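You operate a simulated robot arm through the tools that you are given. There is no shell and no other tool. Be economical: measure what you need, move in short steps, check, and stop when the job is done.

You are at the controls of a simulated two-armed robot. One attempt, no reset.

## Task
Turn the rewinder speed knob to 1. Put the blue connector on top of the grey bundle. Put the red wire ring on the top of the wooden table. Put three of the short leads from the top of the grey table on the shelf under the long teal bench. Take the blue bobbin and put it on top of the silver bend roller on the top of the grey table. Pick up the grey hood with one hand, pass it to the other hand and put it on the top of the grey table. Put the small wheel from the top of the machine table on the lid of the top blue box. Put the 10 insert from the top of the machine table on the shelf under the machine table and the 6 insert on top of the paper roll. Any order will do. Set down upright: grey hood, insert.
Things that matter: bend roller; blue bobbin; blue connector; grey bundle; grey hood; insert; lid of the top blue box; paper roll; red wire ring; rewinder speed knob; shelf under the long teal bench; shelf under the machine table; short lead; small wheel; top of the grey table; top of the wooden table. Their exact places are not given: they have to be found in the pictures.

Only the result counts: the job must be done as asked and must still hold three seconds after the hand-in. Knocking over, shifting, dropping, spilling or breaking anything else fails it. A push-on lid holds only when it is set on centred and level and pressed home; a screw cap is set on level and turned clockwise until tight.

## Robot
Two 6-joint arms with two-finger grippers on one trunk, on a base that drives. Base frame: it is fixed to the floor where the robot stands at the start and does not move with it; the origin is under the middle of the robot, x ahead of it, y to its left, z up. Units: m, rad, N and s.
The left shoulder is at the start at [0.06, 0.143, 0.85], the right one opposite. With the tool pointing down near the work surface each hand reaches from about 0.3 to 0.72 m from the robot's upright axis, wherever it stands, measured 20 degrees to its own side. Places, roughly: bend roller [-0.75, 0.75, 0.75]; blue bobbin (6x6x5 cm) [-2.6, 0.3, 0.8]; blue connector (4x4x4 cm) [-1.1, 0.8, 0.8]; grey bundle [-1.5, 0.75, 0.75]; grey hood (13x7x9 cm) [-4.4, 0.7, 0.8]; insert [-2.75, -3.5, 0.75]; lid of the top blue box [-5.4, -1.3, 1]; paper roll (7x7x10 cm) [-2.6, -3.4, 0.9]; red wire ring [-1.75, 0.25, 0.75]; rewinder speed knob [0.5, 0.1, 0.8]; shelf under the long teal bench [-1.1, 2.3, 0.2]; shelf under the machine table [-2.9, -3.5, 0.2]; short lead [-2.25, 1, 0.75]; small wheel [-2.25, -3.5, 0.75]; top of the grey table [-1.7, 0.5, 0.8]; top of the wooden table [-4.7, 0.6, 0.8]. Payload 2.45 kg a hand.
The tool frame of a hand sits at the grasp point between the pads (the TCP): z along the fingers, y along the line on which they close. The tips reach 0.026 m beyond it. Largest opening 0.096 m; the body of the gripper starts 0.069 m behind the TCP.
Orientation is that of the tool frame in the base frame, as a unit quaternion [w, x, y, z]. With the fingers straight down and closing along the base's y, the tool's x points along the base's -x, its y along +y and its z along -z.

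## Interface
- The arms move only by the tool servo_tool. It takes "left_increments", "right_increments" or both (then of equal length, played together; a hand with none holds still); each is text: rows parted by semicolons, each of 7 numbers parted by spaces: the shift along the tool's x, y, z in units of 50 mm (1.0 is 50 mm), then the turn, a rotation vector about the tool's x, y, z in units of 8 degrees (1.0 is 8 degrees), then the gripper command, from -1 (shut) to 1 (fully open), values between in proportion. In form: dx dy dz ax ay az fingers; .... A call has 1 to 8 rows; each row shifts and turns the commanded pose from where the row before left it, along the tool's axes as they then stand. A call with a number of a shift or a turn outside -1 to 1 is refused whole. A row lasts 0.2 s, in which the tool goes at most 0.05 m and 0.15 rad; a call with a longer step from one row to the next is refused whole, and so is a gripper value outside its range. A pose out of reach is approached as far as the arm can. The call stops where the force on the tool passes 40 N (or 10 N more than at its start, if that is more) or the arm is blocked; 0.2 s more then pass. The fingers move at their own pace and stop on an object; they squeeze with about 38 N. The grip force told is the motor's: it shows also when the fingers shut on nothing. Time passes only in rows, and 0.2 s behind the last, so rows that do not move let the fingers close. The reply holds the time, the measured pose of the TCP, the force on the tool along the base axes, the opening and the grip force, in the units named above and with some noise, with the torque about the TCP (base axes, N m) and any sound that the robot's microphone picked up.
- Cameras (640 x 400 px; columns grow to the right, rows downward): "scene" is now at [0.071, 0.0623, 1.4371]; the picture's right is [0.99, -0.16, -0.00], its down [-0.14, -0.88, -0.46] and it looks along [0.07, 0.45, -0.89] (base axes); focal length 214 px, centre (320, 200). "left" rides on the left gripper at [0.082, -0.003, -0.098] in its tool frame; the picture's right is [0.04, 1.00, 0.00], its down [-0.73, 0.03, -0.68] and it looks along [-0.68, 0.03, 0.73] (tool axes); focal length 256 px, centre (320, 200). "right" rides on the right gripper at [0.082, 0.003, -0.098] in its tool frame; the picture's right is [-0.04, 1.00, 0.00], its down [-0.73, -0.03, -0.68] and it looks along [-0.68, -0.03, 0.73] (tool axes); focal length 256 px, centre (320, 200).
- get_image(camera): a new picture of that camera. No time passes.
- slide_trunk(by): slides the trunk up (or, below 0, down) by that many m; the arms and the scene camera ride with it, the base frame stays. It gives what a move gives, with no picture.
- roll_base(legs): drives the robot by 1 to 6 legs, each [ahead, turn to the left] in m and rad, along the robot's own axes; the way and the turn of a leg run together, so that a leg with both is an arc; at most 1.5 m and 3.142 rad a leg. The arms and the cameras ride along, it lands a little off, and it stops where it bumps. It gives what a move gives.
- turn_head(pan, tilt): turns the head with the scene camera to pan (to the left, within 1.501 rad either way) and tilt (down, from -0.506 to 1.204), counted from straight ahead of the robot. It gives what a move gives.
- locate(camera, pixels): for up to 12 pixels [column, row] of the newest picture of that camera ("zoom" is the newest enlarged one), the place [x, y, z] in the base frame of the surface seen there, good to about 0.003 m. No time passes.
- inspect(camera, box): a new picture of the part [left, top, right, bottom] of that camera's present view, enlarged. No time passes.
- hand_in(): hands the job in; it is judged then, once.

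Keep the steps short. Do not move on a guess: measure, check each grasp and each placing, and mend mistakes. In all there are 364 turns and 304 pictures (those below and enlarged ones count). Leave the grippers open and the arms clear of the work at the hand-in unless told otherwise, and finish with a single line.

The tools are called after ">>>" as name(argument=value, ...) on one line, values as JSON. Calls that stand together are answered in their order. servo_tool: Moves the arms, as the interface text tells. Its arguments: {"type":"object","properties":{"left_increments":{"type":"string"},"right_increments":{"type":"string"}},"required":[]} The other tools are called the same way: slide_trunk (by) slides the trunk up or down; roll_base (legs) drives the base; turn_head (pan, tilt) turns the head that bears the scene camera; get_image (camera) takes a picture; locate (camera, pixels) gives the place of the surface under pixels of a picture; inspect (camera, box) takes an enlarged picture of a part of a camera's view; hand_in () hands the job in.

At the start:

```text
time: 0.0
left_tool_pos: [0.3173, 0.3865, 1.1148]
left_ee_rot: [0.001, 0.001, 1.0, 0.0]
left_ft_force: [0.6, -0.1, 1.1]
left_wrist_torque: [-0.02, 0.02, 0.0]
left_grip_width: 0.096
left_finger_force: 0.0
right_tool_pos: [0.3029, 0.024, 1.1135]
right_ee_rot: [0.0, 0.001, 1.0, -0.001]
right_ft_force: [0.1, -0.6, -0.9]
right_wrist_torque: [-0.01, -0.01, 0.04]
right_grip_width: 0.0959
right_finger_force: 0.2
trunk travel left (down, up): [-0.475, 0.115]
robot x, y, heading: [0.0012, -0.0048, -0.002]
head pan, tilt: [1.41, 1.094]
```

scene: 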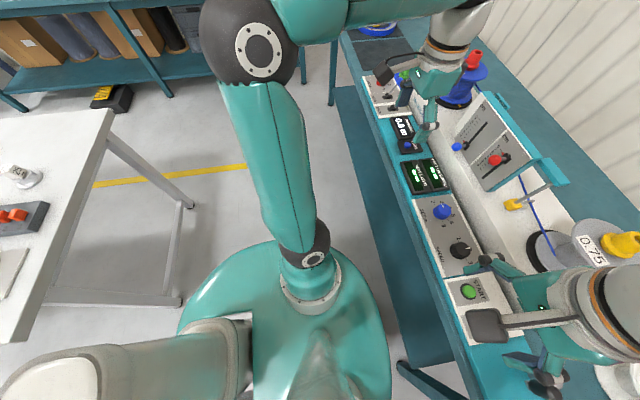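
right: 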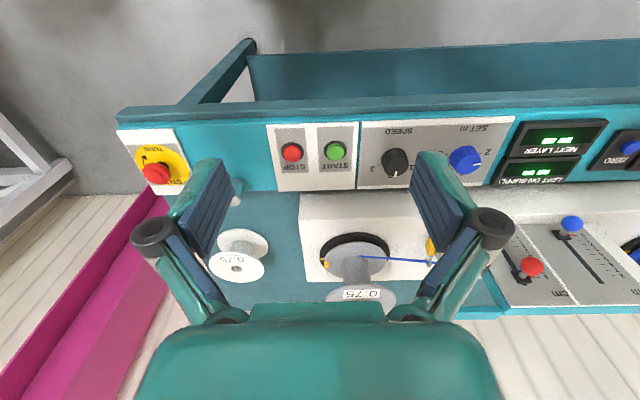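
left: 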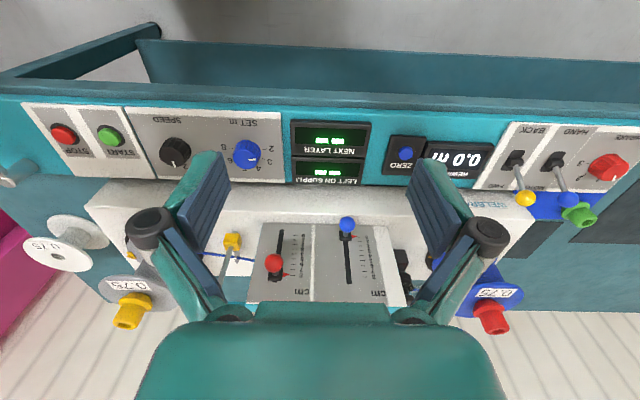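

I see a winding machine with several knobs (a black SPEED knob, a blue SET knob, a red knob at the far right of the left view). I take enlarged views to read the labels.

>>> inspect(camera="left", box=[370, 100, 640, 270])

>>> inspect(camera="left", box=[0, 90, 300, 270])

>>> inspect(camera="scene", box=[340, 50, 520, 300])

```text
2.35 times, centred on (505, 185) of left
```

zoom: 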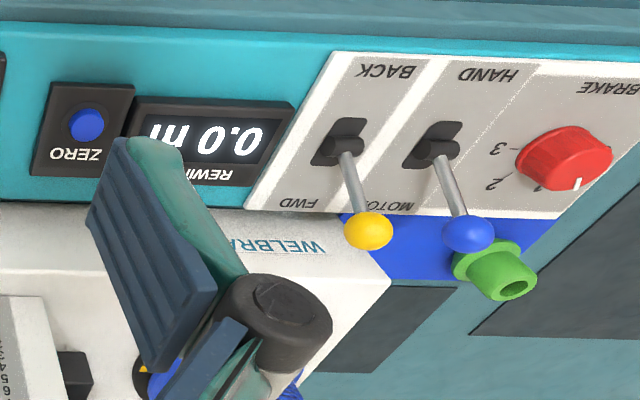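

```text
2.13 times, centred on (150, 180) of left
```

zoom: 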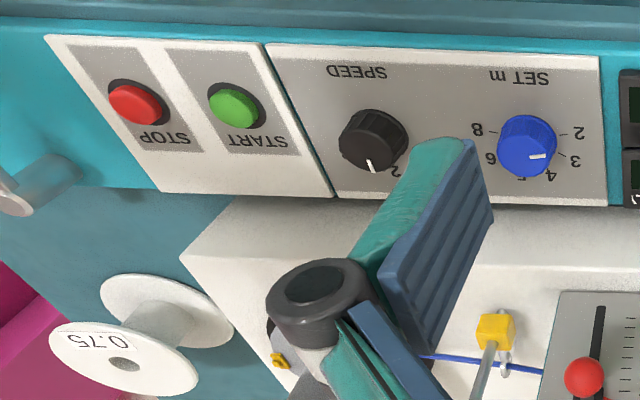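

```text
1.60 times, centred on (430, 175) of scene
```

zoom: 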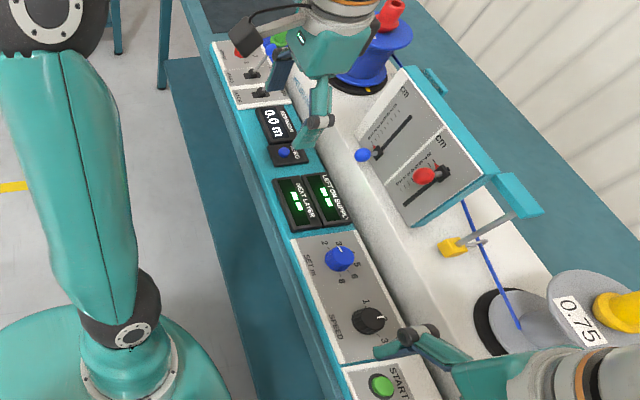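

The black SPEED knob at right-view pixel (395,162) is at hand. I look closer and measure it.

>>> inspect(camera="right", box=[340, 110, 500, 210])

>>> locate(camera="right", pixels=[[395, 162], [397, 172], [395, 152], [370, 180], [375, 135], [290, 152], [466, 158]])

>>> turn_head(pan=0.0, tilt=0.9)

>>> get_image(camera="scene")

```text
4.00 times, centred on (420, 160) of right
```

zoom: 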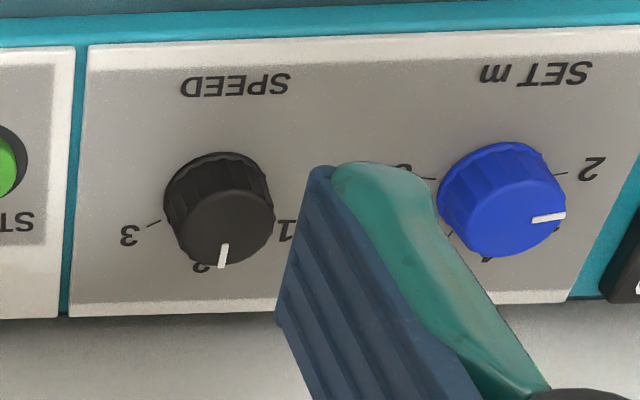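

```text
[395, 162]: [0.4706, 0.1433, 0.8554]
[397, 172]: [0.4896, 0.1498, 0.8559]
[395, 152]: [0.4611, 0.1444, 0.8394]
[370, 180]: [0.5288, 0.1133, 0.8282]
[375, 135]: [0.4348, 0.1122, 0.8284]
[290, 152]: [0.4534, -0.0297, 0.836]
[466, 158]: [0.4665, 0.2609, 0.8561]
```

```text
time: 1.5
left_tool_pos: [0.3167, 0.3869, 1.1168]
left_ee_rot: [0.001, 0.001, 1.0, -0.001]
left_ft_force: [0.5, -0.2, 0.8]
left_wrist_torque: [0.01, 0.0, 0.02]
left_grip_width: 0.0962
left_finger_force: 0.1
right_tool_pos: [0.302, 0.0247, 1.1139]
right_ee_rot: [0.0, 0.001, 1.0, 0.0]
right_ft_force: [-0.6, -0.2, -0.4]
right_wrist_torque: [-0.02, 0.03, -0.01]
right_grip_width: 0.096
right_finger_force: 0.0
trunk travel left (down, up): [-0.475, 0.115]
robot x, y, heading: [0.0003, 0.0004, 0.002]
head pan, tilt: [0.0, 0.901]
```

```text
296 pictures are left
```

scene: 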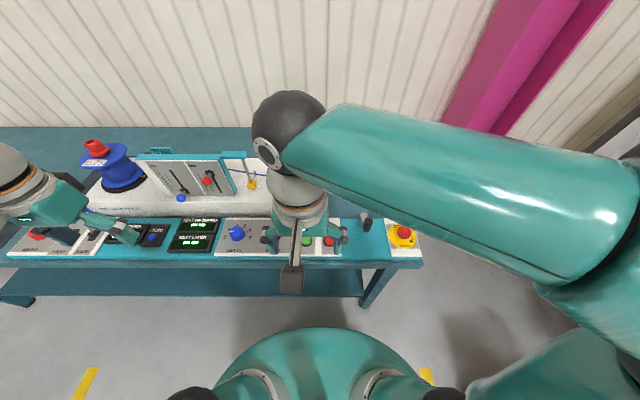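

The black SPEED knob is at about [0.477, 0.146], its top at z 0.856, its mark pointing straight ahead to "2"; "1" is on the +y side. I bring the right hand over it, high, and look.

>>> servo_tool(right_increments="-0.583 0.407 0.4 0 0 0 1;-0.583 0.407 0.4 0 0 0 1;-0.583 0.407 0.4 0 0 0 1;-0.583 0.407 0.4 0 0 0 1;-0.583 0.407 0.4 0 0 0 1;-0.583 0.407 0.4 0 0 0 1")

>>> get_image(camera="right")

```text
time: 3.1
left_tool_pos: [0.3173, 0.3853, 1.1132]
left_ee_rot: [0.0, 0.002, 1.0, 0.0]
left_ft_force: [0.2, -0.6, 0.5]
left_wrist_torque: [-0.01, 0.0, 0.01]
left_grip_width: 0.0963
left_finger_force: 0.2
right_tool_pos: [0.4981, 0.1174, 1.0499]
right_ee_rot: [0.037, 0.032, 0.998, 0.041]
right_ft_force: [-0.2, 0.8, -1.6]
right_wrist_torque: [0.02, 0.03, 0.04]
right_grip_width: 0.096
right_finger_force: 0.0
trunk travel left (down, up): [-0.475, 0.115]
robot x, y, heading: [0.001, -0.001, 0.004]
head pan, tilt: [0.0, 0.901]
stopped in row 6 (right hand): the arm was blocked; the commanded pose is now the measured one
```

```text
295 pictures are left
```

right: 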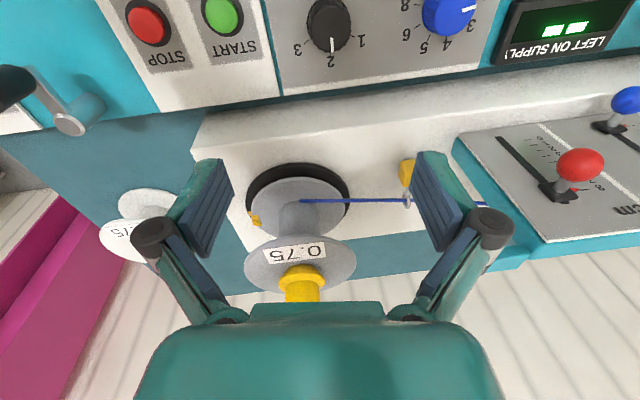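

The arm got blocked on the way. The knob with marks is visible at (329,25). I zoom in, then move this hand back and use the left.

>>> inspect(camera="right", box=[265, 0, 393, 80])

>>> locate(camera="right", pixels=[[330, 28], [332, 50], [298, 50], [360, 42], [347, 36], [311, 42], [332, 56]])

>>> servo_tool(right_increments="0.7 -0.6 0 0 0 0 1;0.7 -0.6 0 0 0 0 1;0.7 -0.6 -0.2 0 0 0 1;0.7 -0.6 -0.2 0 0 0 1;0.7 -0.6 -0.2 0 0 0 1")

```text
5.00 times, centred on (329, 40) of right
```

zoom: 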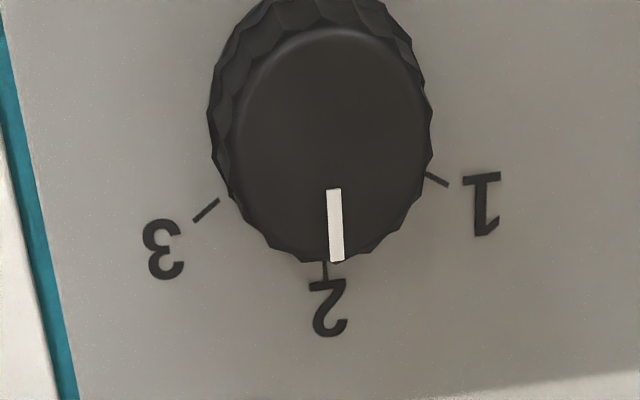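

```text
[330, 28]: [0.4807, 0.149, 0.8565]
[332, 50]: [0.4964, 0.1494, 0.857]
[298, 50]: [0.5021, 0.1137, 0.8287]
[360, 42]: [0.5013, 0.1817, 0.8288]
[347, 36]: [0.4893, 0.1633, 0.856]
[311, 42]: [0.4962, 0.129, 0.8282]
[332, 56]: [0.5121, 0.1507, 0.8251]
```

```text
time: 4.3
left_tool_pos: [0.3155, 0.384, 1.1162]
left_ee_rot: [0.001, 0.001, 1.0, 0.001]
left_ft_force: [1.1, 0.2, 0.1]
left_wrist_torque: [0.04, -0.05, 0.04]
left_grip_width: 0.0963
left_finger_force: 0.1
right_tool_pos: [0.31, -0.0179, 1.0565]
right_ee_rot: [0.036, 0.03, 0.998, 0.04]
right_ft_force: [-0.4, -1.4, 0.5]
right_wrist_torque: [0.01, 0.0, -0.01]
right_grip_width: 0.0959
right_finger_force: 0.1
trunk travel left (down, up): [-0.475, 0.115]
robot x, y, heading: [0.0005, -0.0005, 0.004]
head pan, tilt: [0.0, 0.901]
```

I measure the ticks in the enlarged picture.

>>> locate(camera="zoom", pixels=[[437, 180], [206, 210], [325, 270], [335, 195], [336, 258], [325, 20], [222, 100], [428, 110]])

>>> servo_tool(right_increments="0 -0.9 0 0 0 0 1;0 -0.9 0 0 0 0 1;0 -0.9 0 0 0 0 1;0 -0.9 0 0 0 0 1")

```text
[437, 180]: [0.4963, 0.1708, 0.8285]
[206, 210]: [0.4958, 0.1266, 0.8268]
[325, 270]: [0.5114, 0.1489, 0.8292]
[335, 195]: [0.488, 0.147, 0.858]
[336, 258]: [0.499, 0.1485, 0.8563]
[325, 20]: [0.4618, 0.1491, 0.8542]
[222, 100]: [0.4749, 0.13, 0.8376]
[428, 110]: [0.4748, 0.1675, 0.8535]
```

```text
time: 5.3
left_tool_pos: [0.3167, 0.3856, 1.1156]
left_ee_rot: [0.001, 0.001, 1.0, 0.0]
left_ft_force: [0.2, 0.3, 0.2]
left_wrist_torque: [0.02, -0.01, 0.01]
left_grip_width: 0.0957
left_finger_force: 0.1
right_tool_pos: [0.3001, -0.1985, 1.0418]
right_ee_rot: [0.036, 0.029, 0.998, 0.041]
right_ft_force: [0.2, 0.1, -0.4]
right_wrist_torque: [0.02, -0.03, 0.03]
right_grip_width: 0.096
right_finger_force: 0.1
trunk travel left (down, up): [-0.475, 0.115]
robot x, y, heading: [-0.0018, -0.001, 0.001]
head pan, tilt: [0.0, 0.901]
```

Knob centre ≈ (0.4805, 0.1485); "1" lies about 57° counterclockwise from the current mark. I bring the left hand above it.

>>> servo_tool(left_increments="-0.471 -0.677 0.314 0 0 0 1;-0.471 -0.677 0.314 0 0 0 1;-0.471 -0.677 0.314 0 0 0 1;-0.471 -0.677 0.314 0 0 0 1;-0.471 -0.677 0.314 0 0 0 1;-0.471 -0.677 0.314 0 0 0 1;-0.471 -0.677 0.314 0 0 0 1")

>>> get_image(camera="left")

```text
time: 6.9
left_tool_pos: [0.4838, 0.1456, 1.0064]
left_ee_rot: [0.0, 0.001, 1.0, 0.002]
left_ft_force: [-0.1, 0.4, 0.4]
left_wrist_torque: [0.0, 0.01, 0.0]
left_grip_width: 0.096
left_finger_force: 0.1
right_tool_pos: [0.3025, -0.1982, 1.0407]
right_ee_rot: [0.036, 0.029, 0.998, 0.039]
right_ft_force: [-0.1, -0.8, 0.6]
right_wrist_torque: [0.04, 0.02, 0.02]
right_grip_width: 0.096
right_finger_force: 0.0
trunk travel left (down, up): [-0.475, 0.115]
robot x, y, heading: [-0.0048, -0.0001, -0.0]
head pan, tilt: [0.0, 0.901]
```

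```text
293 pictures are left
```

left: 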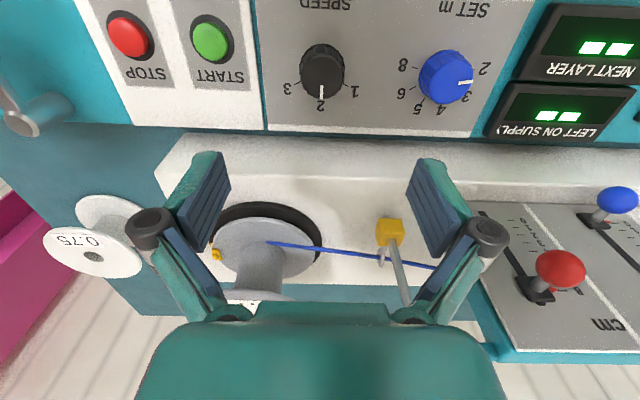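

Clear below. I descend to z 0.86 with the fingers part closed.

>>> servo_tool(left_increments="0.06 0.06 0.75 0 0 0 0.5;0 0 0.75 0 0 0 0.5;0 0 0.75 0 0 0 0.5;0 0 0.68 0 0 0 0.5")

>>> get_image(camera="left")

```text
time: 7.9
left_tool_pos: [0.4796, 0.1496, 0.8604]
left_ee_rot: [0.0, 0.002, 1.0, 0.0]
left_ft_force: [0.3, -0.9, -0.1]
left_wrist_torque: [-0.01, 0.01, 0.03]
left_grip_width: 0.072
left_finger_force: 0.0
right_tool_pos: [0.3013, -0.1971, 1.0421]
right_ee_rot: [0.035, 0.029, 0.998, 0.04]
right_ft_force: [-0.8, 0.0, -0.7]
right_wrist_torque: [-0.01, 0.0, 0.0]
right_grip_width: 0.0963
right_finger_force: 0.0
trunk travel left (down, up): [-0.475, 0.115]
robot x, y, heading: [-0.0011, -0.0016, 0.002]
head pan, tilt: [0.0, 0.901]
```

```text
292 pictures are left
```

left: 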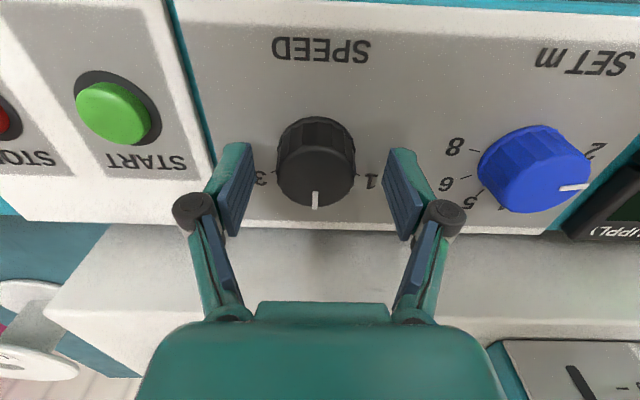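

The knob is between the pads. I close the fingers on it.

>>> servo_tool(left_increments="0 0 0 0 0 0 -1;0 0 0 0 0 0 -1;0 0 0 0 0 0 -1")

```text
time: 8.7
left_tool_pos: [0.4795, 0.147, 0.861]
left_ee_rot: [0.0, 0.002, 1.0, 0.0]
left_ft_force: [-1.1, -14.9, -0.4]
left_wrist_torque: [-0.75, -0.55, 0.02]
left_grip_width: 0.0412
left_finger_force: 45.7
right_tool_pos: [0.3002, -0.1994, 1.0413]
right_ee_rot: [0.035, 0.029, 0.998, 0.041]
right_ft_force: [-0.2, -0.3, -0.4]
right_wrist_torque: [-0.03, -0.02, -0.01]
right_grip_width: 0.096
right_finger_force: 0.1
trunk travel left (down, up): [-0.475, 0.115]
robot x, y, heading: [0.0036, -0.0006, 0.003]
head pan, tilt: [0.0, 0.901]
```

Gripped (0.041 m), with a 15 N side load; I shift 2 mm toward -y and turn about 40° counterclockwise.

>>> servo_tool(left_increments="0 -0.04 0 0 0 0 -1;0 0 0 0 0 -1 -1;0 0 0 0 0 -1 -1;0 0 0 0 0 -1 -1;0 0 0 0 0 -1 -1;0 0 0 0 0 -1 -1")

>>> get_image(camera="left")

```text
time: 10.1
left_tool_pos: [0.4793, 0.1486, 0.8601]
left_ee_rot: [0.001, -0.343, 0.939, 0.0]
left_ft_force: [8.8, -14.2, 8.2]
left_wrist_torque: [0.07, -0.32, -0.04]
left_grip_width: 0.0409
left_finger_force: 44.6
right_tool_pos: [0.3005, -0.1985, 1.0414]
right_ee_rot: [0.036, 0.028, 0.998, 0.041]
right_ft_force: [-0.6, 0.4, 0.5]
right_wrist_torque: [0.01, 0.01, -0.01]
right_grip_width: 0.0958
right_finger_force: 0.1
trunk travel left (down, up): [-0.475, 0.115]
robot x, y, heading: [-0.0022, 0.0009, -0.003]
head pan, tilt: [0.0, 0.901]
```

```text
291 pictures are left
```

left: 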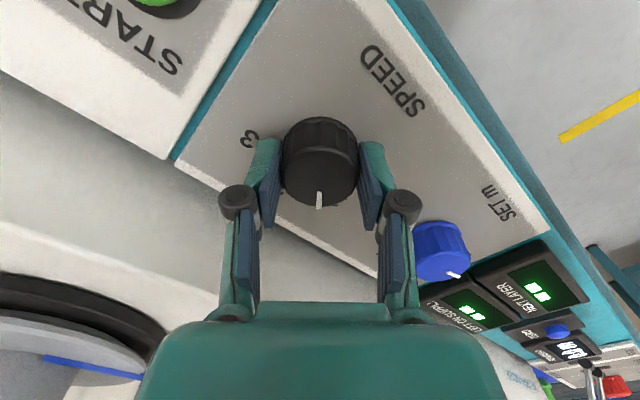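

The knob turns with the hand (40°). I turn the last 16°.

>>> servo_tool(left_increments="0 0 0 0 0 -1 -1;0 0 0 0 0 -1 -1;0 0 0 0 0 0 0.5;0 0 0 0 0 0 0.5;0 0 -0.9 0 0 0 0.5;0 0 -0.9 0 0 0 0.5;0 0 -0.9 0 0 0 0.5")

>>> get_image(camera="left")

```text
time: 11.7
left_tool_pos: [0.4773, 0.1491, 0.9957]
left_ee_rot: [0.0, -0.469, 0.883, 0.0]
left_ft_force: [-0.4, 0.0, 1.2]
left_wrist_torque: [-0.02, -0.03, 0.0]
left_grip_width: 0.0722
left_finger_force: 0.2
right_tool_pos: [0.3008, -0.1972, 1.0415]
right_ee_rot: [0.036, 0.029, 0.998, 0.039]
right_ft_force: [0.1, -0.6, -0.5]
right_wrist_torque: [-0.02, -0.02, 0.01]
right_grip_width: 0.0961
right_finger_force: 0.0
trunk travel left (down, up): [-0.475, 0.115]
robot x, y, heading: [-0.0001, -0.0019, -0.0]
head pan, tilt: [0.0, 0.901]
```

```text
290 pictures are left
```

left: 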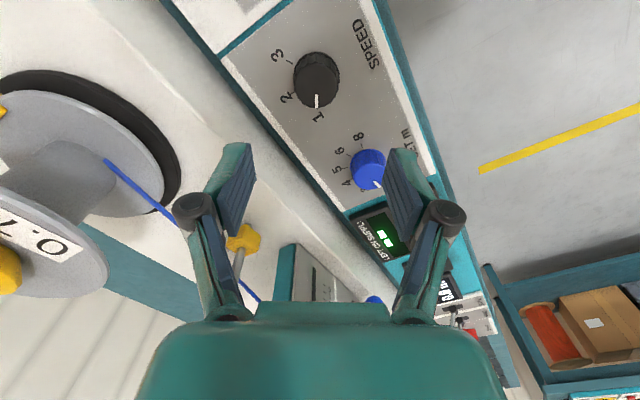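

>>> inspect(camera="left", box=[265, 35, 385, 135])

>>> locate(camera="left", pixels=[[317, 108], [317, 96], [289, 92], [290, 62], [317, 84]])

```text
4.00 times, centred on (325, 85) of left
```

zoom: 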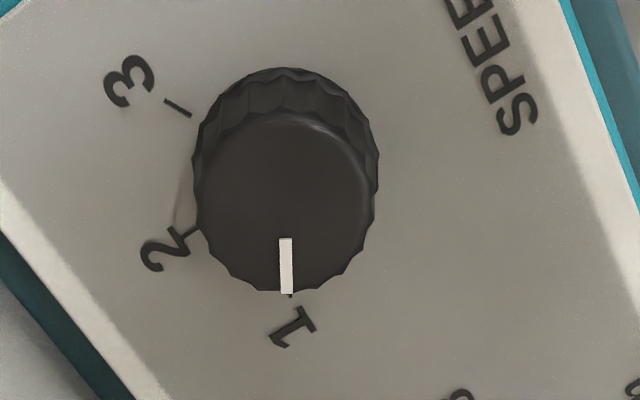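

```text
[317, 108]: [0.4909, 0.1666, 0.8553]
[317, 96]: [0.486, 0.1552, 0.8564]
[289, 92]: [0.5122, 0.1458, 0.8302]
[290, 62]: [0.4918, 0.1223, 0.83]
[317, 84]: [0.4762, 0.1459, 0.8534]
```

The pointer sits on "1". Now I retract the left arm: turn back first, then pull back near the start pose.

>>> servo_tool(left_increments="0 0 -0.5 0 0 1 1;0 0 -0.5 0 0 1 1;0 0 -0.5 0 0 1 1;0 0 -0.5 0 0 1 1;0 0 0 0 0 1 1;0 0 0 0 0 1 1;0 0 0 0 0 1 1")

>>> servo_tool(left_increments="0.6 0.4 0 0 0 0 1;0.6 0.4 0 0 0 0 1;0.6 0.4 0 0 0 0 1;0.6 0.4 0 0 0 0 1;0.6 0.4 0 0 0 0 1;0.4 0.4 0 0 0 0 1", right_increments="0 0 0 0.29 0.52 -0.5 1;0 0 -0.2 0.29 0.52 0 1;0 0 -0.3 0 0 0 1;0 0 -0.3 0 0 0 1;0 0 -0.3 0 0 0 1;0 0 0 0 0 0 1")

>>> turn_head(pan=1.5, tilt=0.45)

>>> get_image(camera="scene")

```text
time: 13.3
left_tool_pos: [0.4773, 0.1489, 1.0953]
left_ee_rot: [0.001, 0.001, 1.0, -0.001]
left_ft_force: [0.0, 0.2, -0.4]
left_wrist_torque: [0.02, -0.01, -0.01]
left_grip_width: 0.096
left_finger_force: 0.0
right_tool_pos: [0.3012, -0.1973, 1.0418]
right_ee_rot: [0.036, 0.029, 0.998, 0.04]
right_ft_force: [0.9, 0.1, -0.2]
right_wrist_torque: [-0.06, -0.03, 0.02]
right_grip_width: 0.096
right_finger_force: 0.0
trunk travel left (down, up): [-0.475, 0.115]
robot x, y, heading: [0.0008, 0.0014, 0.003]
head pan, tilt: [0.0, 0.901]
```

```text
time: 14.7
left_tool_pos: [0.3077, 0.2716, 1.0936]
left_ee_rot: [0.002, 0.001, 1.0, 0.0]
left_ft_force: [-0.1, 0.1, 0.0]
left_wrist_torque: [-0.02, 0.0, 0.01]
left_grip_width: 0.0961
left_finger_force: 0.1
right_tool_pos: [0.3045, -0.1989, 1.0974]
right_ee_rot: [-0.035, -0.006, 0.999, -0.001]
right_ft_force: [0.0, 0.5, -0.8]
right_wrist_torque: [-0.01, 0.01, 0.02]
right_grip_width: 0.096
right_finger_force: 0.1
trunk travel left (down, up): [-0.475, 0.115]
robot x, y, heading: [-0.0016, 0.0021, -0.004]
head pan, tilt: [0.0, 0.901]
```

```text
time: 16.3
left_tool_pos: [0.3093, 0.2712, 1.0941]
left_ee_rot: [0.001, 0.001, 1.0, 0.0]
left_ft_force: [0.8, -0.5, -0.2]
left_wrist_torque: [0.03, 0.0, -0.01]
left_grip_width: 0.0961
left_finger_force: 0.1
right_tool_pos: [0.3053, -0.1999, 1.0968]
right_ee_rot: [-0.036, -0.007, 0.999, -0.002]
right_ft_force: [0.1, -0.1, 0.3]
right_wrist_torque: [-0.02, -0.01, 0.01]
right_grip_width: 0.0961
right_finger_force: 0.1
trunk travel left (down, up): [-0.475, 0.115]
robot x, y, heading: [0.0019, -0.0028, -0.004]
head pan, tilt: [1.499, 0.45]
```

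```text
288 pictures are left
```

scene: 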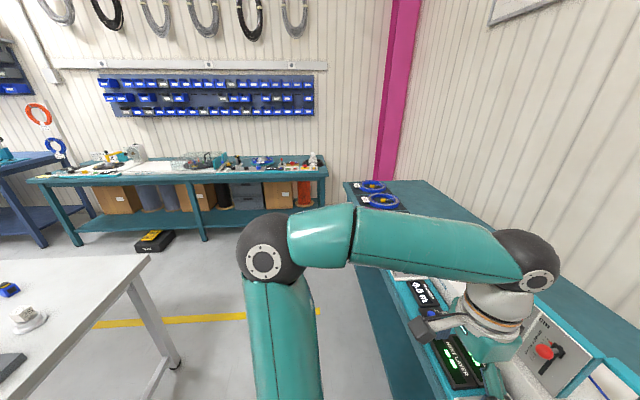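

The bench, grey table corner etc. are visible. I turn the robot left by 90° and look around.

>>> roll_base(legs=[[0, 1.5]])

>>> turn_head(pan=1.0, tilt=0.6)

>>> get_image(camera="scene")

```text
time: 20.7
left_tool_pos: [-0.2347, 0.3443, 1.0933]
left_ee_rot: [0.0, -0.664, 0.747, -0.001]
left_ft_force: [-0.7, 1.1, 0.0]
left_wrist_torque: [-0.06, -0.02, -0.01]
left_grip_width: 0.0961
left_finger_force: 0.0
right_tool_pos: [0.2331, 0.2861, 1.0984]
right_ee_rot: [-0.026, -0.67, 0.742, -0.026]
right_ft_force: [-0.5, 0.8, 0.1]
right_wrist_torque: [-0.02, -0.03, -0.01]
right_grip_width: 0.0959
right_finger_force: 0.1
trunk travel left (down, up): [-0.475, 0.115]
robot x, y, heading: [0.0336, 0.0005, 1.449]
head pan, tilt: [1.499, 0.45]
stopped in leg 1: the robot was blocked; the commanded pose is now the measured one
```

```text
time: 21.6
left_tool_pos: [-0.2325, 0.3423, 1.0949]
left_ee_rot: [0.001, -0.664, 0.748, 0.001]
left_ft_force: [0.2, 0.6, -0.1]
left_wrist_torque: [0.01, 0.02, 0.02]
left_grip_width: 0.0958
left_finger_force: 0.0
right_tool_pos: [0.235, 0.2854, 1.0975]
right_ee_rot: [-0.026, -0.671, 0.741, -0.024]
right_ft_force: [0.0, 0.5, -0.2]
right_wrist_torque: [-0.03, 0.01, 0.03]
right_grip_width: 0.0961
right_finger_force: 0.1
trunk travel left (down, up): [-0.475, 0.115]
robot x, y, heading: [0.0336, -0.0007, 1.461]
head pan, tilt: [1.0, 0.6]
```

```text
287 pictures are left
```

scene: 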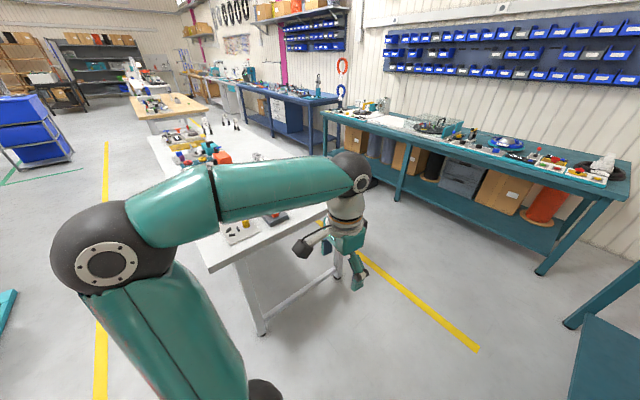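

The turn stopped short (heading 1.45). I look right and left for the contact.

>>> turn_head(pan=-1.2, tilt=0.8)

>>> get_image(camera="scene")

```text
time: 23.7
left_tool_pos: [-0.2332, 0.3433, 1.0955]
left_ee_rot: [0.0, -0.665, 0.747, 0.0]
left_ft_force: [0.8, 0.2, -0.1]
left_wrist_torque: [-0.02, 0.03, 0.0]
left_grip_width: 0.096
left_finger_force: 0.0
right_tool_pos: [0.2332, 0.2851, 1.0968]
right_ee_rot: [-0.026, -0.671, 0.741, -0.024]
right_ft_force: [-0.2, 0.0, 0.0]
right_wrist_torque: [0.06, -0.01, 0.03]
right_grip_width: 0.0958
right_finger_force: 0.0
trunk travel left (down, up): [-0.475, 0.115]
robot x, y, heading: [0.0368, 0.0022, 1.456]
head pan, tilt: [-1.201, 0.799]
```

```text
286 pictures are left
```

scene: 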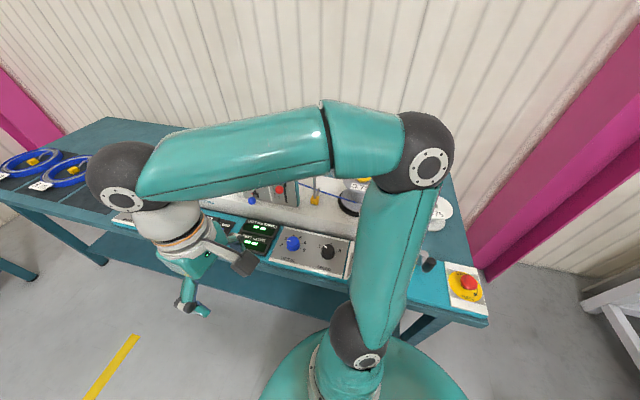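

The right elbow hangs over the machine near the bobbin. I turn back a bit, and check the bobbin.

>>> roll_base(legs=[[0, -0.25]])

>>> slide_trunk(by=0.115)

>>> get_image(camera="scene")

```text
time: 25.0
left_tool_pos: [-0.1406, 0.3971, 1.0947]
left_ee_rot: [0.0, -0.567, 0.824, 0.0]
left_ft_force: [0.1, -0.6, -0.3]
left_wrist_torque: [-0.03, -0.01, -0.02]
left_grip_width: 0.096
left_finger_force: 0.0
right_tool_pos: [0.2977, 0.2262, 1.0978]
right_ee_rot: [-0.029, -0.573, 0.818, -0.022]
right_ft_force: [0.2, 0.1, 0.6]
right_wrist_torque: [-0.02, 0.03, -0.02]
right_grip_width: 0.0961
right_finger_force: 0.1
trunk travel left (down, up): [-0.475, 0.115]
robot x, y, heading: [0.0309, 0.0041, 1.21]
head pan, tilt: [-1.201, 0.799]
```

```text
time: 26.5
left_tool_pos: [-0.1406, 0.3977, 1.2105]
left_ee_rot: [0.001, -0.567, 0.823, 0.0]
left_ft_force: [0.4, 0.8, 0.1]
left_wrist_torque: [0.03, -0.02, 0.01]
left_grip_width: 0.0961
left_finger_force: 0.1
right_tool_pos: [0.2976, 0.2272, 1.2141]
right_ee_rot: [-0.028, -0.573, 0.819, -0.021]
right_ft_force: [-0.2, -0.4, -0.6]
right_wrist_torque: [0.02, -0.01, 0.01]
right_grip_width: 0.096
right_finger_force: 0.1
trunk travel left (down, up): [-0.59, 0.0]
robot x, y, heading: [0.0333, 0.0007, 1.214]
head pan, tilt: [-1.201, 0.799]
```

```text
285 pictures are left
```

scene: 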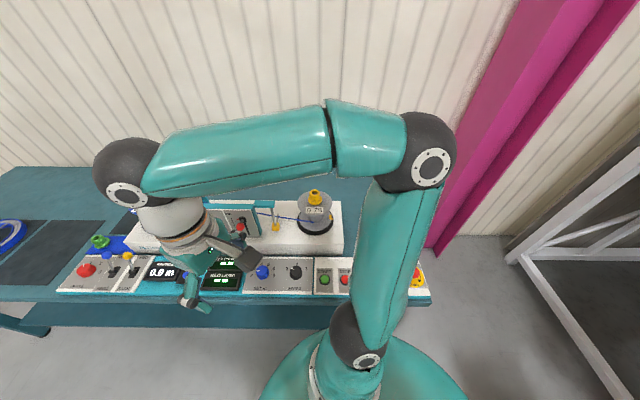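

The bobbin stands straight. I measure the elbow and bobbin heights to know the clearance.

>>> locate(camera="scene", pixels=[[430, 165], [408, 125], [314, 196], [325, 120], [400, 180], [120, 195]])

>>> turn_head(pan=-1.5, tilt=0.7)

>>> get_image(camera="scene")

```text
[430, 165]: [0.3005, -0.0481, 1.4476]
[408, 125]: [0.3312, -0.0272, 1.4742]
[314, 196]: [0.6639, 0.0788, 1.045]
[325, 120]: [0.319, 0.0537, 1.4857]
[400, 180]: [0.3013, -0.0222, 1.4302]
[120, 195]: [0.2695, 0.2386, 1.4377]
```

```text
time: 27.3
left_tool_pos: [-0.1408, 0.3986, 1.2103]
left_ee_rot: [0.001, -0.567, 0.823, 0.001]
left_ft_force: [0.7, 0.2, 0.9]
left_wrist_torque: [0.02, 0.01, 0.03]
left_grip_width: 0.0958
left_finger_force: 0.0
right_tool_pos: [0.2988, 0.227, 1.2135]
right_ee_rot: [-0.029, -0.573, 0.819, -0.021]
right_ft_force: [0.9, 0.2, 0.3]
right_wrist_torque: [0.03, -0.03, 0.01]
right_grip_width: 0.0959
right_finger_force: 0.0
trunk travel left (down, up): [-0.59, 0.0]
robot x, y, heading: [0.0262, -0.0037, 1.215]
head pan, tilt: [-1.499, 0.7]
```

```text
284 pictures are left
```

scene: 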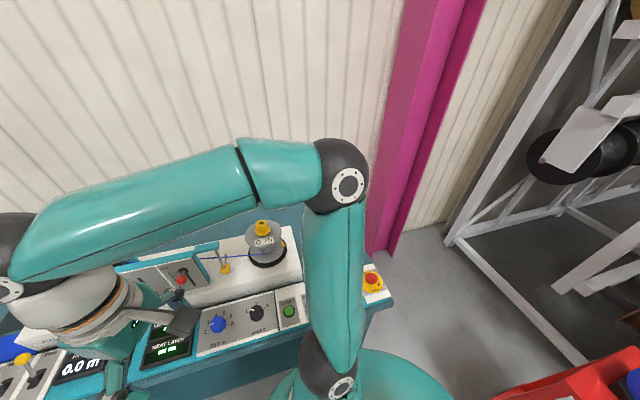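

The elbow is high (z 1.43), so it was likely the base. There is a red box at the bottom right (600,385); I measure it and the base.

>>> locate(camera="scene", pixels=[[600, 385], [530, 392], [570, 372], [635, 365], [440, 385], [630, 390], [375, 295], [280, 365]])

>>> turn_head(pan=-1.5, tilt=1.2)

>>> get_image(camera="scene")

>>> turn_head(pan=1.5, tilt=1.0)

>>> get_image(camera="scene")

```text
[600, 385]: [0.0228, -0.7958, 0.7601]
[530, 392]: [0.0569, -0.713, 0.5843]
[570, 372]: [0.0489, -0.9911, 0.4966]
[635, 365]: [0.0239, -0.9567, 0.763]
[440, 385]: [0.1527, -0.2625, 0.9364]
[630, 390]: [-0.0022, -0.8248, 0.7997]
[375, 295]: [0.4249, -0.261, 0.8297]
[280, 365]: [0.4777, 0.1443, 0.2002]
```

```text
time: 28.2
left_tool_pos: [-0.141, 0.3969, 1.2108]
left_ee_rot: [0.001, -0.567, 0.824, 0.0]
left_ft_force: [0.3, -0.3, -0.3]
left_wrist_torque: [-0.01, 0.04, -0.01]
left_grip_width: 0.096
left_finger_force: 0.1
right_tool_pos: [0.2982, 0.2264, 1.2125]
right_ee_rot: [-0.029, -0.573, 0.819, -0.022]
right_ft_force: [-0.2, -0.3, 0.1]
right_wrist_torque: [-0.03, -0.01, 0.04]
right_grip_width: 0.096
right_finger_force: 0.1
trunk travel left (down, up): [-0.59, 0.0]
robot x, y, heading: [0.0273, 0.0012, 1.211]
head pan, tilt: [-1.499, 1.201]
```

```text
283 pictures are left
```

scene: 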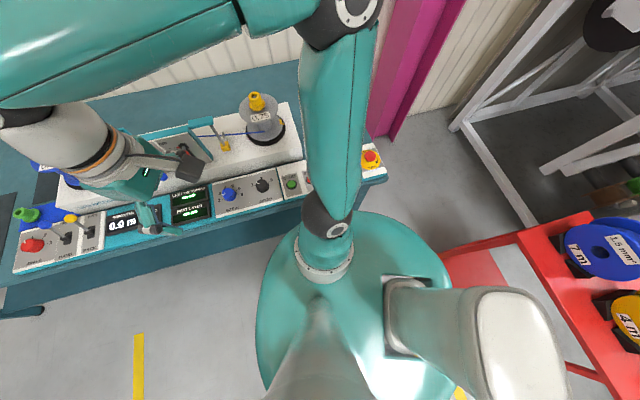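

```text
time: 30.8
left_tool_pos: [-0.1417, 0.3981, 1.2101]
left_ee_rot: [0.001, -0.567, 0.824, 0.001]
left_ft_force: [-0.8, -0.8, -0.1]
left_wrist_torque: [0.02, -0.03, -0.01]
left_grip_width: 0.0961
left_finger_force: 0.0
right_tool_pos: [0.2979, 0.2266, 1.2127]
right_ee_rot: [-0.029, -0.574, 0.818, -0.021]
right_ft_force: [-0.9, -0.6, -0.2]
right_wrist_torque: [-0.04, -0.01, 0.0]
right_grip_width: 0.096
right_finger_force: 0.1
trunk travel left (down, up): [-0.59, 0.0]
robot x, y, heading: [0.0279, 0.0012, 1.207]
head pan, tilt: [1.499, 1.0]
```

```text
282 pictures are left
```

scene: 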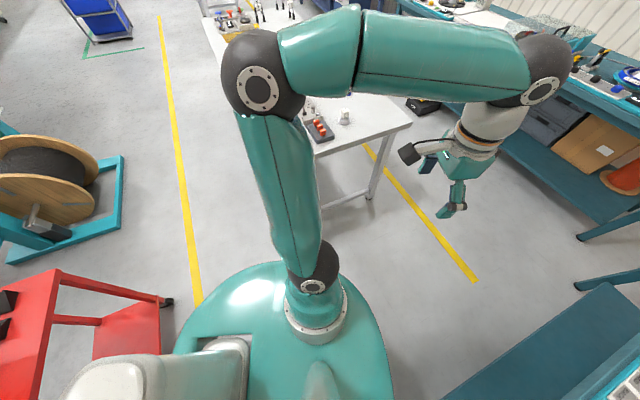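

A red cart stands behind the robot: its rear likely bumped it. I map the floor obstacles.

>>> locate(camera="scene", pixels=[[408, 125], [370, 197], [205, 20], [60, 272], [168, 302], [122, 160], [150, 340], [100, 150], [165, 60], [450, 260], [318, 128], [345, 115]])

```text
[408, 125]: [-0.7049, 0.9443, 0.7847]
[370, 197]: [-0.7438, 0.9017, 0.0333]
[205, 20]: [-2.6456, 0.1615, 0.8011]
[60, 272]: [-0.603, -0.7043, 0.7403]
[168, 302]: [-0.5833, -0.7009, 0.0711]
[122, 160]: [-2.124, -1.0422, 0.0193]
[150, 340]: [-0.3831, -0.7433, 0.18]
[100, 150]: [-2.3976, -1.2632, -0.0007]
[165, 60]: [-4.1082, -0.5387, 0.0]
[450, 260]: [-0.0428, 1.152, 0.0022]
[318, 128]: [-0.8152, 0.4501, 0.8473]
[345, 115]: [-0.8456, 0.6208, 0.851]
```

Grey table: x −2.65…−0.70, y 0.16…0.945, top z 0.785; red cart behind (y < −0.70). I drive forward into the gap north of the grey table, keeping clear of the machine.

>>> roll_base(legs=[[0.25, 0.3], [0, 0.35], [0.6, 0.0]])

>>> turn_head(pan=0.3, tilt=0.6)

>>> get_image(camera="scene")

```text
time: 36.9
left_tool_pos: [-0.4588, 1.0326, 1.2092]
left_ee_rot: [0.0, 0.797, -0.603, 0.0]
left_ft_force: [-0.6, 1.2, 0.3]
left_wrist_torque: [-0.01, 0.02, -0.03]
left_grip_width: 0.0962
left_finger_force: 0.0
right_tool_pos: [-0.0056, 1.157, 1.2128]
right_ee_rot: [0.021, 0.802, -0.596, 0.03]
right_ft_force: [-0.2, 0.5, -0.5]
right_wrist_torque: [-0.03, 0.02, 0.0]
right_grip_width: 0.0959
right_finger_force: 0.1
trunk travel left (down, up): [-0.59, 0.0]
robot x, y, heading: [-0.0898, 0.8167, 1.85]
head pan, tilt: [1.499, 1.0]
```

```text
time: 38.2
left_tool_pos: [-0.4585, 1.0323, 1.2099]
left_ee_rot: [0.0, 0.798, -0.603, 0.0]
left_ft_force: [0.5, -0.3, 1.0]
left_wrist_torque: [0.01, 0.02, 0.02]
left_grip_width: 0.0961
left_finger_force: 0.1
right_tool_pos: [-0.0043, 1.1587, 1.2133]
right_ee_rot: [0.021, 0.802, -0.596, 0.029]
right_ft_force: [0.3, -0.5, -0.3]
right_wrist_torque: [0.01, -0.01, 0.02]
right_grip_width: 0.0961
right_finger_force: 0.1
trunk travel left (down, up): [-0.59, 0.0]
robot x, y, heading: [-0.0905, 0.8169, 1.849]
head pan, tilt: [0.3, 0.6]
```

```text
281 pictures are left
```

scene: 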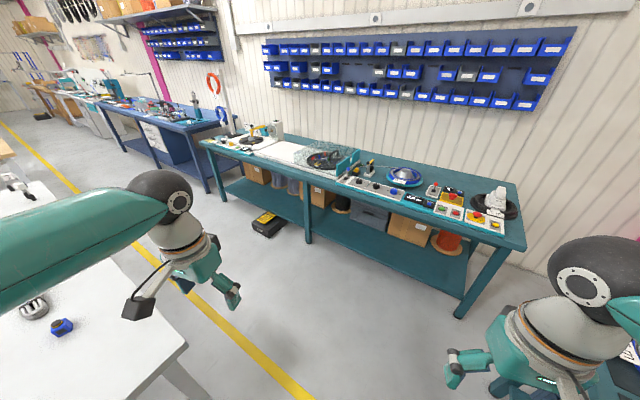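

I see the long teal bench with its shelf, and the grey table corner with the blue connector at (62,327) and a ring-like item at (33,307). I measure them.

>>> locate(camera="scene", pixels=[[62, 327], [33, 307], [310, 240], [460, 315], [400, 255], [330, 218], [240, 190], [524, 245], [200, 142], [265, 225], [350, 190], [345, 225]])

>>> turn_head(pan=0.9, tilt=0.7)

>>> get_image(camera="scene")

```text
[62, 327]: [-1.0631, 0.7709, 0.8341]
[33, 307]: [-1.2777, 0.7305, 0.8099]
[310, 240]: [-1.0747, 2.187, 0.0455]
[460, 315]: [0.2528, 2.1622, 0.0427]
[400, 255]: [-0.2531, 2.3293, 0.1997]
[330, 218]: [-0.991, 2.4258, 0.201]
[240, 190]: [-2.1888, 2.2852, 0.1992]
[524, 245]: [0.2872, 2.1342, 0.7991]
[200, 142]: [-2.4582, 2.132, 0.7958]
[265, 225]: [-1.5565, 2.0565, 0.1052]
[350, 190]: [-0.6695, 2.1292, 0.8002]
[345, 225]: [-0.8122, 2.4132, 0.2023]
```

```text
time: 39.2
left_tool_pos: [-0.4594, 1.0323, 1.2113]
left_ee_rot: [0.001, 0.798, -0.602, 0.0]
left_ft_force: [-0.1, -0.5, -0.2]
left_wrist_torque: [-0.01, 0.03, 0.01]
left_grip_width: 0.0961
left_finger_force: 0.0
right_tool_pos: [-0.0059, 1.1594, 1.2133]
right_ee_rot: [0.021, 0.802, -0.597, 0.028]
right_ft_force: [-0.3, -0.9, 0.7]
right_wrist_torque: [-0.01, 0.0, -0.01]
right_grip_width: 0.0963
right_finger_force: 0.0
trunk travel left (down, up): [-0.59, 0.0]
robot x, y, heading: [-0.0856, 0.8147, 1.845]
head pan, tilt: [0.901, 0.7]
```

```text
280 pictures are left
```

scene: 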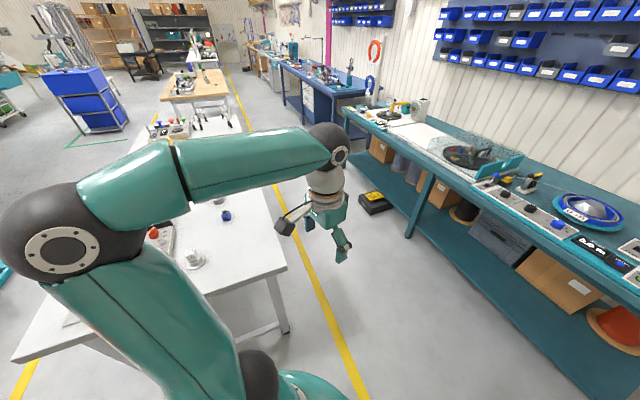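

The aisle between grey table (y 0.945) and bench (y 2.13) is 1.18 m wide. I check the size of the robot's own base by looking down.

>>> turn_head(pan=1.5, tilt=1.2)

>>> get_image(camera="scene")

>>> locate(camera="scene", pixels=[[270, 230], [200, 265], [385, 330], [350, 265], [170, 340], [230, 240], [395, 390]])

```text
time: 40.2
left_tool_pos: [-0.4591, 1.0329, 1.2106]
left_ee_rot: [0.0, 0.798, -0.603, 0.0]
left_ft_force: [-0.2, -0.5, -1.3]
left_wrist_torque: [0.0, 0.0, 0.02]
left_grip_width: 0.0962
left_finger_force: 0.1
right_tool_pos: [-0.0051, 1.1581, 1.2138]
right_ee_rot: [0.021, 0.802, -0.596, 0.03]
right_ft_force: [-0.5, 0.3, -0.2]
right_wrist_torque: [0.0, -0.03, -0.01]
right_grip_width: 0.096
right_finger_force: 0.1
trunk travel left (down, up): [-0.59, 0.0]
robot x, y, heading: [-0.0868, 0.8153, 1.845]
head pan, tilt: [1.499, 1.201]
```

```text
279 pictures are left
```

scene: 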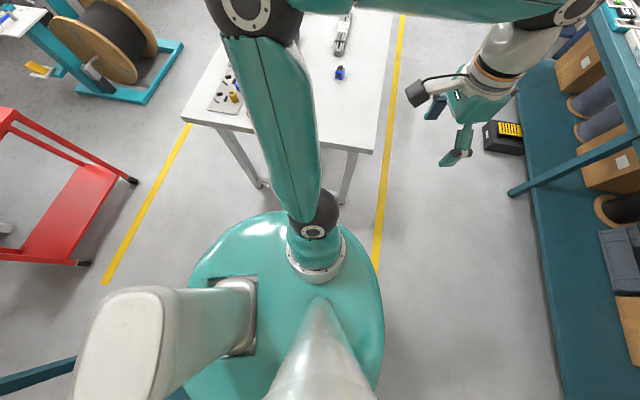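

```text
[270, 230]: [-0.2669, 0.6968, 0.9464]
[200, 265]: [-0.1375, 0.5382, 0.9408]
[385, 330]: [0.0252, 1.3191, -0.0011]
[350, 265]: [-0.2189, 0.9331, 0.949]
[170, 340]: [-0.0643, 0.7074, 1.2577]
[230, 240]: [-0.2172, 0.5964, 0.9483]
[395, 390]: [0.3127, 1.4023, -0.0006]
```

The visible disc is the torso plate (radius ≈0.28 at z 0.95). I drive into the aisle, to about (−0.4, 1.45) heading west.

>>> roll_base(legs=[[0.4, 0.0], [0.25, 0.6], [0, 0.69]])

>>> turn_head(pan=0.4, tilt=0.7)

>>> get_image(camera="scene")

```text
time: 46.7
left_tool_pos: [-0.6468, 1.1244, 1.2108]
left_ee_rot: [0.0, 1.0, -0.009, 0.0]
left_ft_force: [-0.1, 1.4, 0.7]
left_wrist_torque: [0.0, 0.02, 0.01]
left_grip_width: 0.0956
left_finger_force: 0.0
right_tool_pos: [-0.6364, 1.5956, 1.2128]
right_ee_rot: [-0.001, 0.999, 0.0, 0.036]
right_ft_force: [0.0, 0.3, -0.4]
right_wrist_torque: [-0.02, 0.03, -0.03]
right_grip_width: 0.0961
right_finger_force: 0.0
trunk travel left (down, up): [-0.59, 0.0]
robot x, y, heading: [-0.3319, 1.4533, 3.119]
head pan, tilt: [1.499, 1.201]
```

```text
time: 48.0
left_tool_pos: [-0.6449, 1.1255, 1.2112]
left_ee_rot: [-0.001, 1.0, -0.008, 0.0]
left_ft_force: [0.0, 0.3, 1.1]
left_wrist_torque: [-0.02, 0.01, 0.0]
left_grip_width: 0.0959
left_finger_force: 0.0
right_tool_pos: [-0.6363, 1.5957, 1.2128]
right_ee_rot: [0.0, 0.999, -0.001, 0.036]
right_ft_force: [-0.9, -0.4, -0.3]
right_wrist_torque: [0.0, 0.01, 0.02]
right_grip_width: 0.0963
right_finger_force: 0.2
trunk travel left (down, up): [-0.59, 0.0]
robot x, y, heading: [-0.33, 1.4487, 3.119]
head pan, tilt: [0.4, 0.7]
```

```text
278 pictures are left
```

scene: 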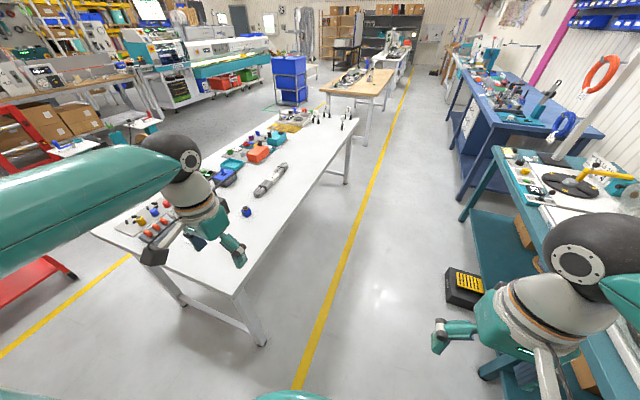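

Good overview. I zoom on the grey table and measure items.

>>> inspect(camera="scene", box=[200, 90, 380, 220])

>>> locate(camera="scene", pixels=[[246, 211], [270, 180], [258, 192], [285, 166], [345, 112], [355, 165], [460, 285], [450, 300], [440, 280]])

```text
3.08 times, centred on (290, 155) of scene
```

zoom: 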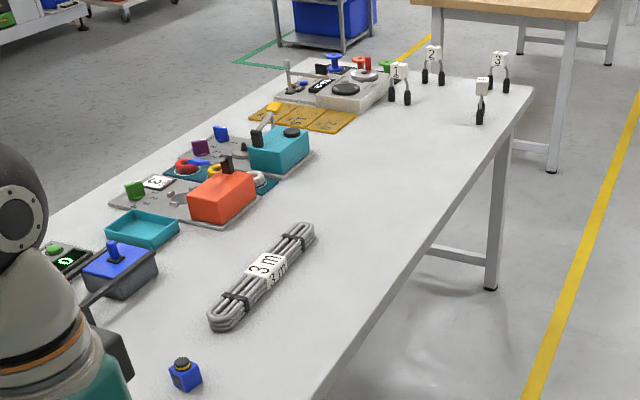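

```text
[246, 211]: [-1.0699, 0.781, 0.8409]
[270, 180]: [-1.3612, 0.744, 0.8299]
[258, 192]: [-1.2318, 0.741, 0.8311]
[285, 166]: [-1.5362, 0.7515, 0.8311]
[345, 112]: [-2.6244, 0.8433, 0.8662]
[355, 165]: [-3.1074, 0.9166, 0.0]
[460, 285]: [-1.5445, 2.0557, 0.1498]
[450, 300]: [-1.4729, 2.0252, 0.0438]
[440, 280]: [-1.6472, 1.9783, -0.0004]
```

Connector at (−1.07, 0.78), bundle from x −1.2 to −1.6 at y ≈0.745, leads at the far end. I drive alongside and turn to face the table.

>>> roll_base(legs=[[0, 0.07], [0.92, 0], [0, 1.52]])

>>> turn_head(pan=0.0, tilt=0.9)

>>> get_image(camera="scene")

>>> get_image(camera="left")

```text
time: 57.1
left_tool_pos: [-0.9652, 1.0571, 1.2103]
left_ee_rot: [0.0, 0.747, 0.665, -0.001]
left_ft_force: [0.9, -0.9, 0.0]
left_wrist_torque: [0.01, 0.05, 0.0]
left_grip_width: 0.096
left_finger_force: 0.0
right_tool_pos: [-1.4328, 1.1136, 1.2134]
right_ee_rot: [-0.025, 0.74, 0.672, 0.026]
right_ft_force: [1.2, 0.1, 0.3]
right_wrist_torque: [0.02, 0.06, -0.01]
right_grip_width: 0.096
right_finger_force: 0.2
trunk travel left (down, up): [-0.59, 0.0]
robot x, y, heading: [-1.291, 1.4085, -1.689]
head pan, tilt: [0.4, 0.7]
stopped in leg 3: the robot was blocked; the commanded pose is now the measured one
```

```text
time: 57.9
left_tool_pos: [-0.9669, 1.0583, 1.2115]
left_ee_rot: [0.0, 0.746, 0.666, 0.0]
left_ft_force: [-0.3, 0.5, 0.5]
left_wrist_torque: [-0.02, 0.05, -0.01]
left_grip_width: 0.0959
left_finger_force: 0.0
right_tool_pos: [-1.4351, 1.1152, 1.2145]
right_ee_rot: [-0.025, 0.74, 0.672, 0.026]
right_ft_force: [0.1, 0.8, -0.3]
right_wrist_torque: [0.0, 0.03, 0.0]
right_grip_width: 0.0959
right_finger_force: 0.0
trunk travel left (down, up): [-0.59, 0.0]
robot x, y, heading: [-1.2921, 1.4071, -1.685]
head pan, tilt: [0.0, 0.901]
```

```text
276 pictures are left
```

scene: 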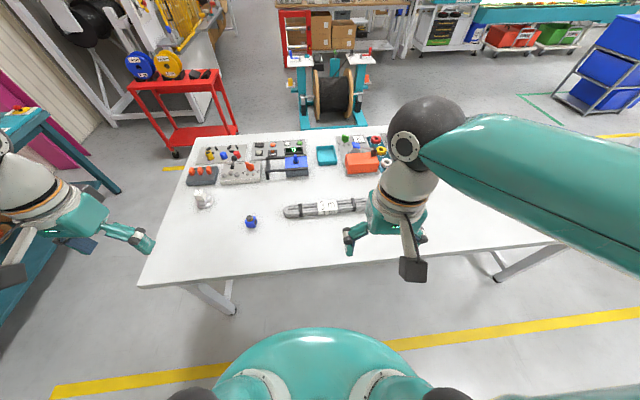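

```text
275 pictures are left
```

left: 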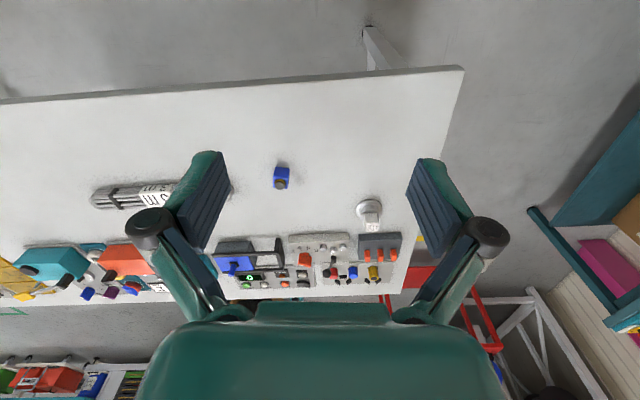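

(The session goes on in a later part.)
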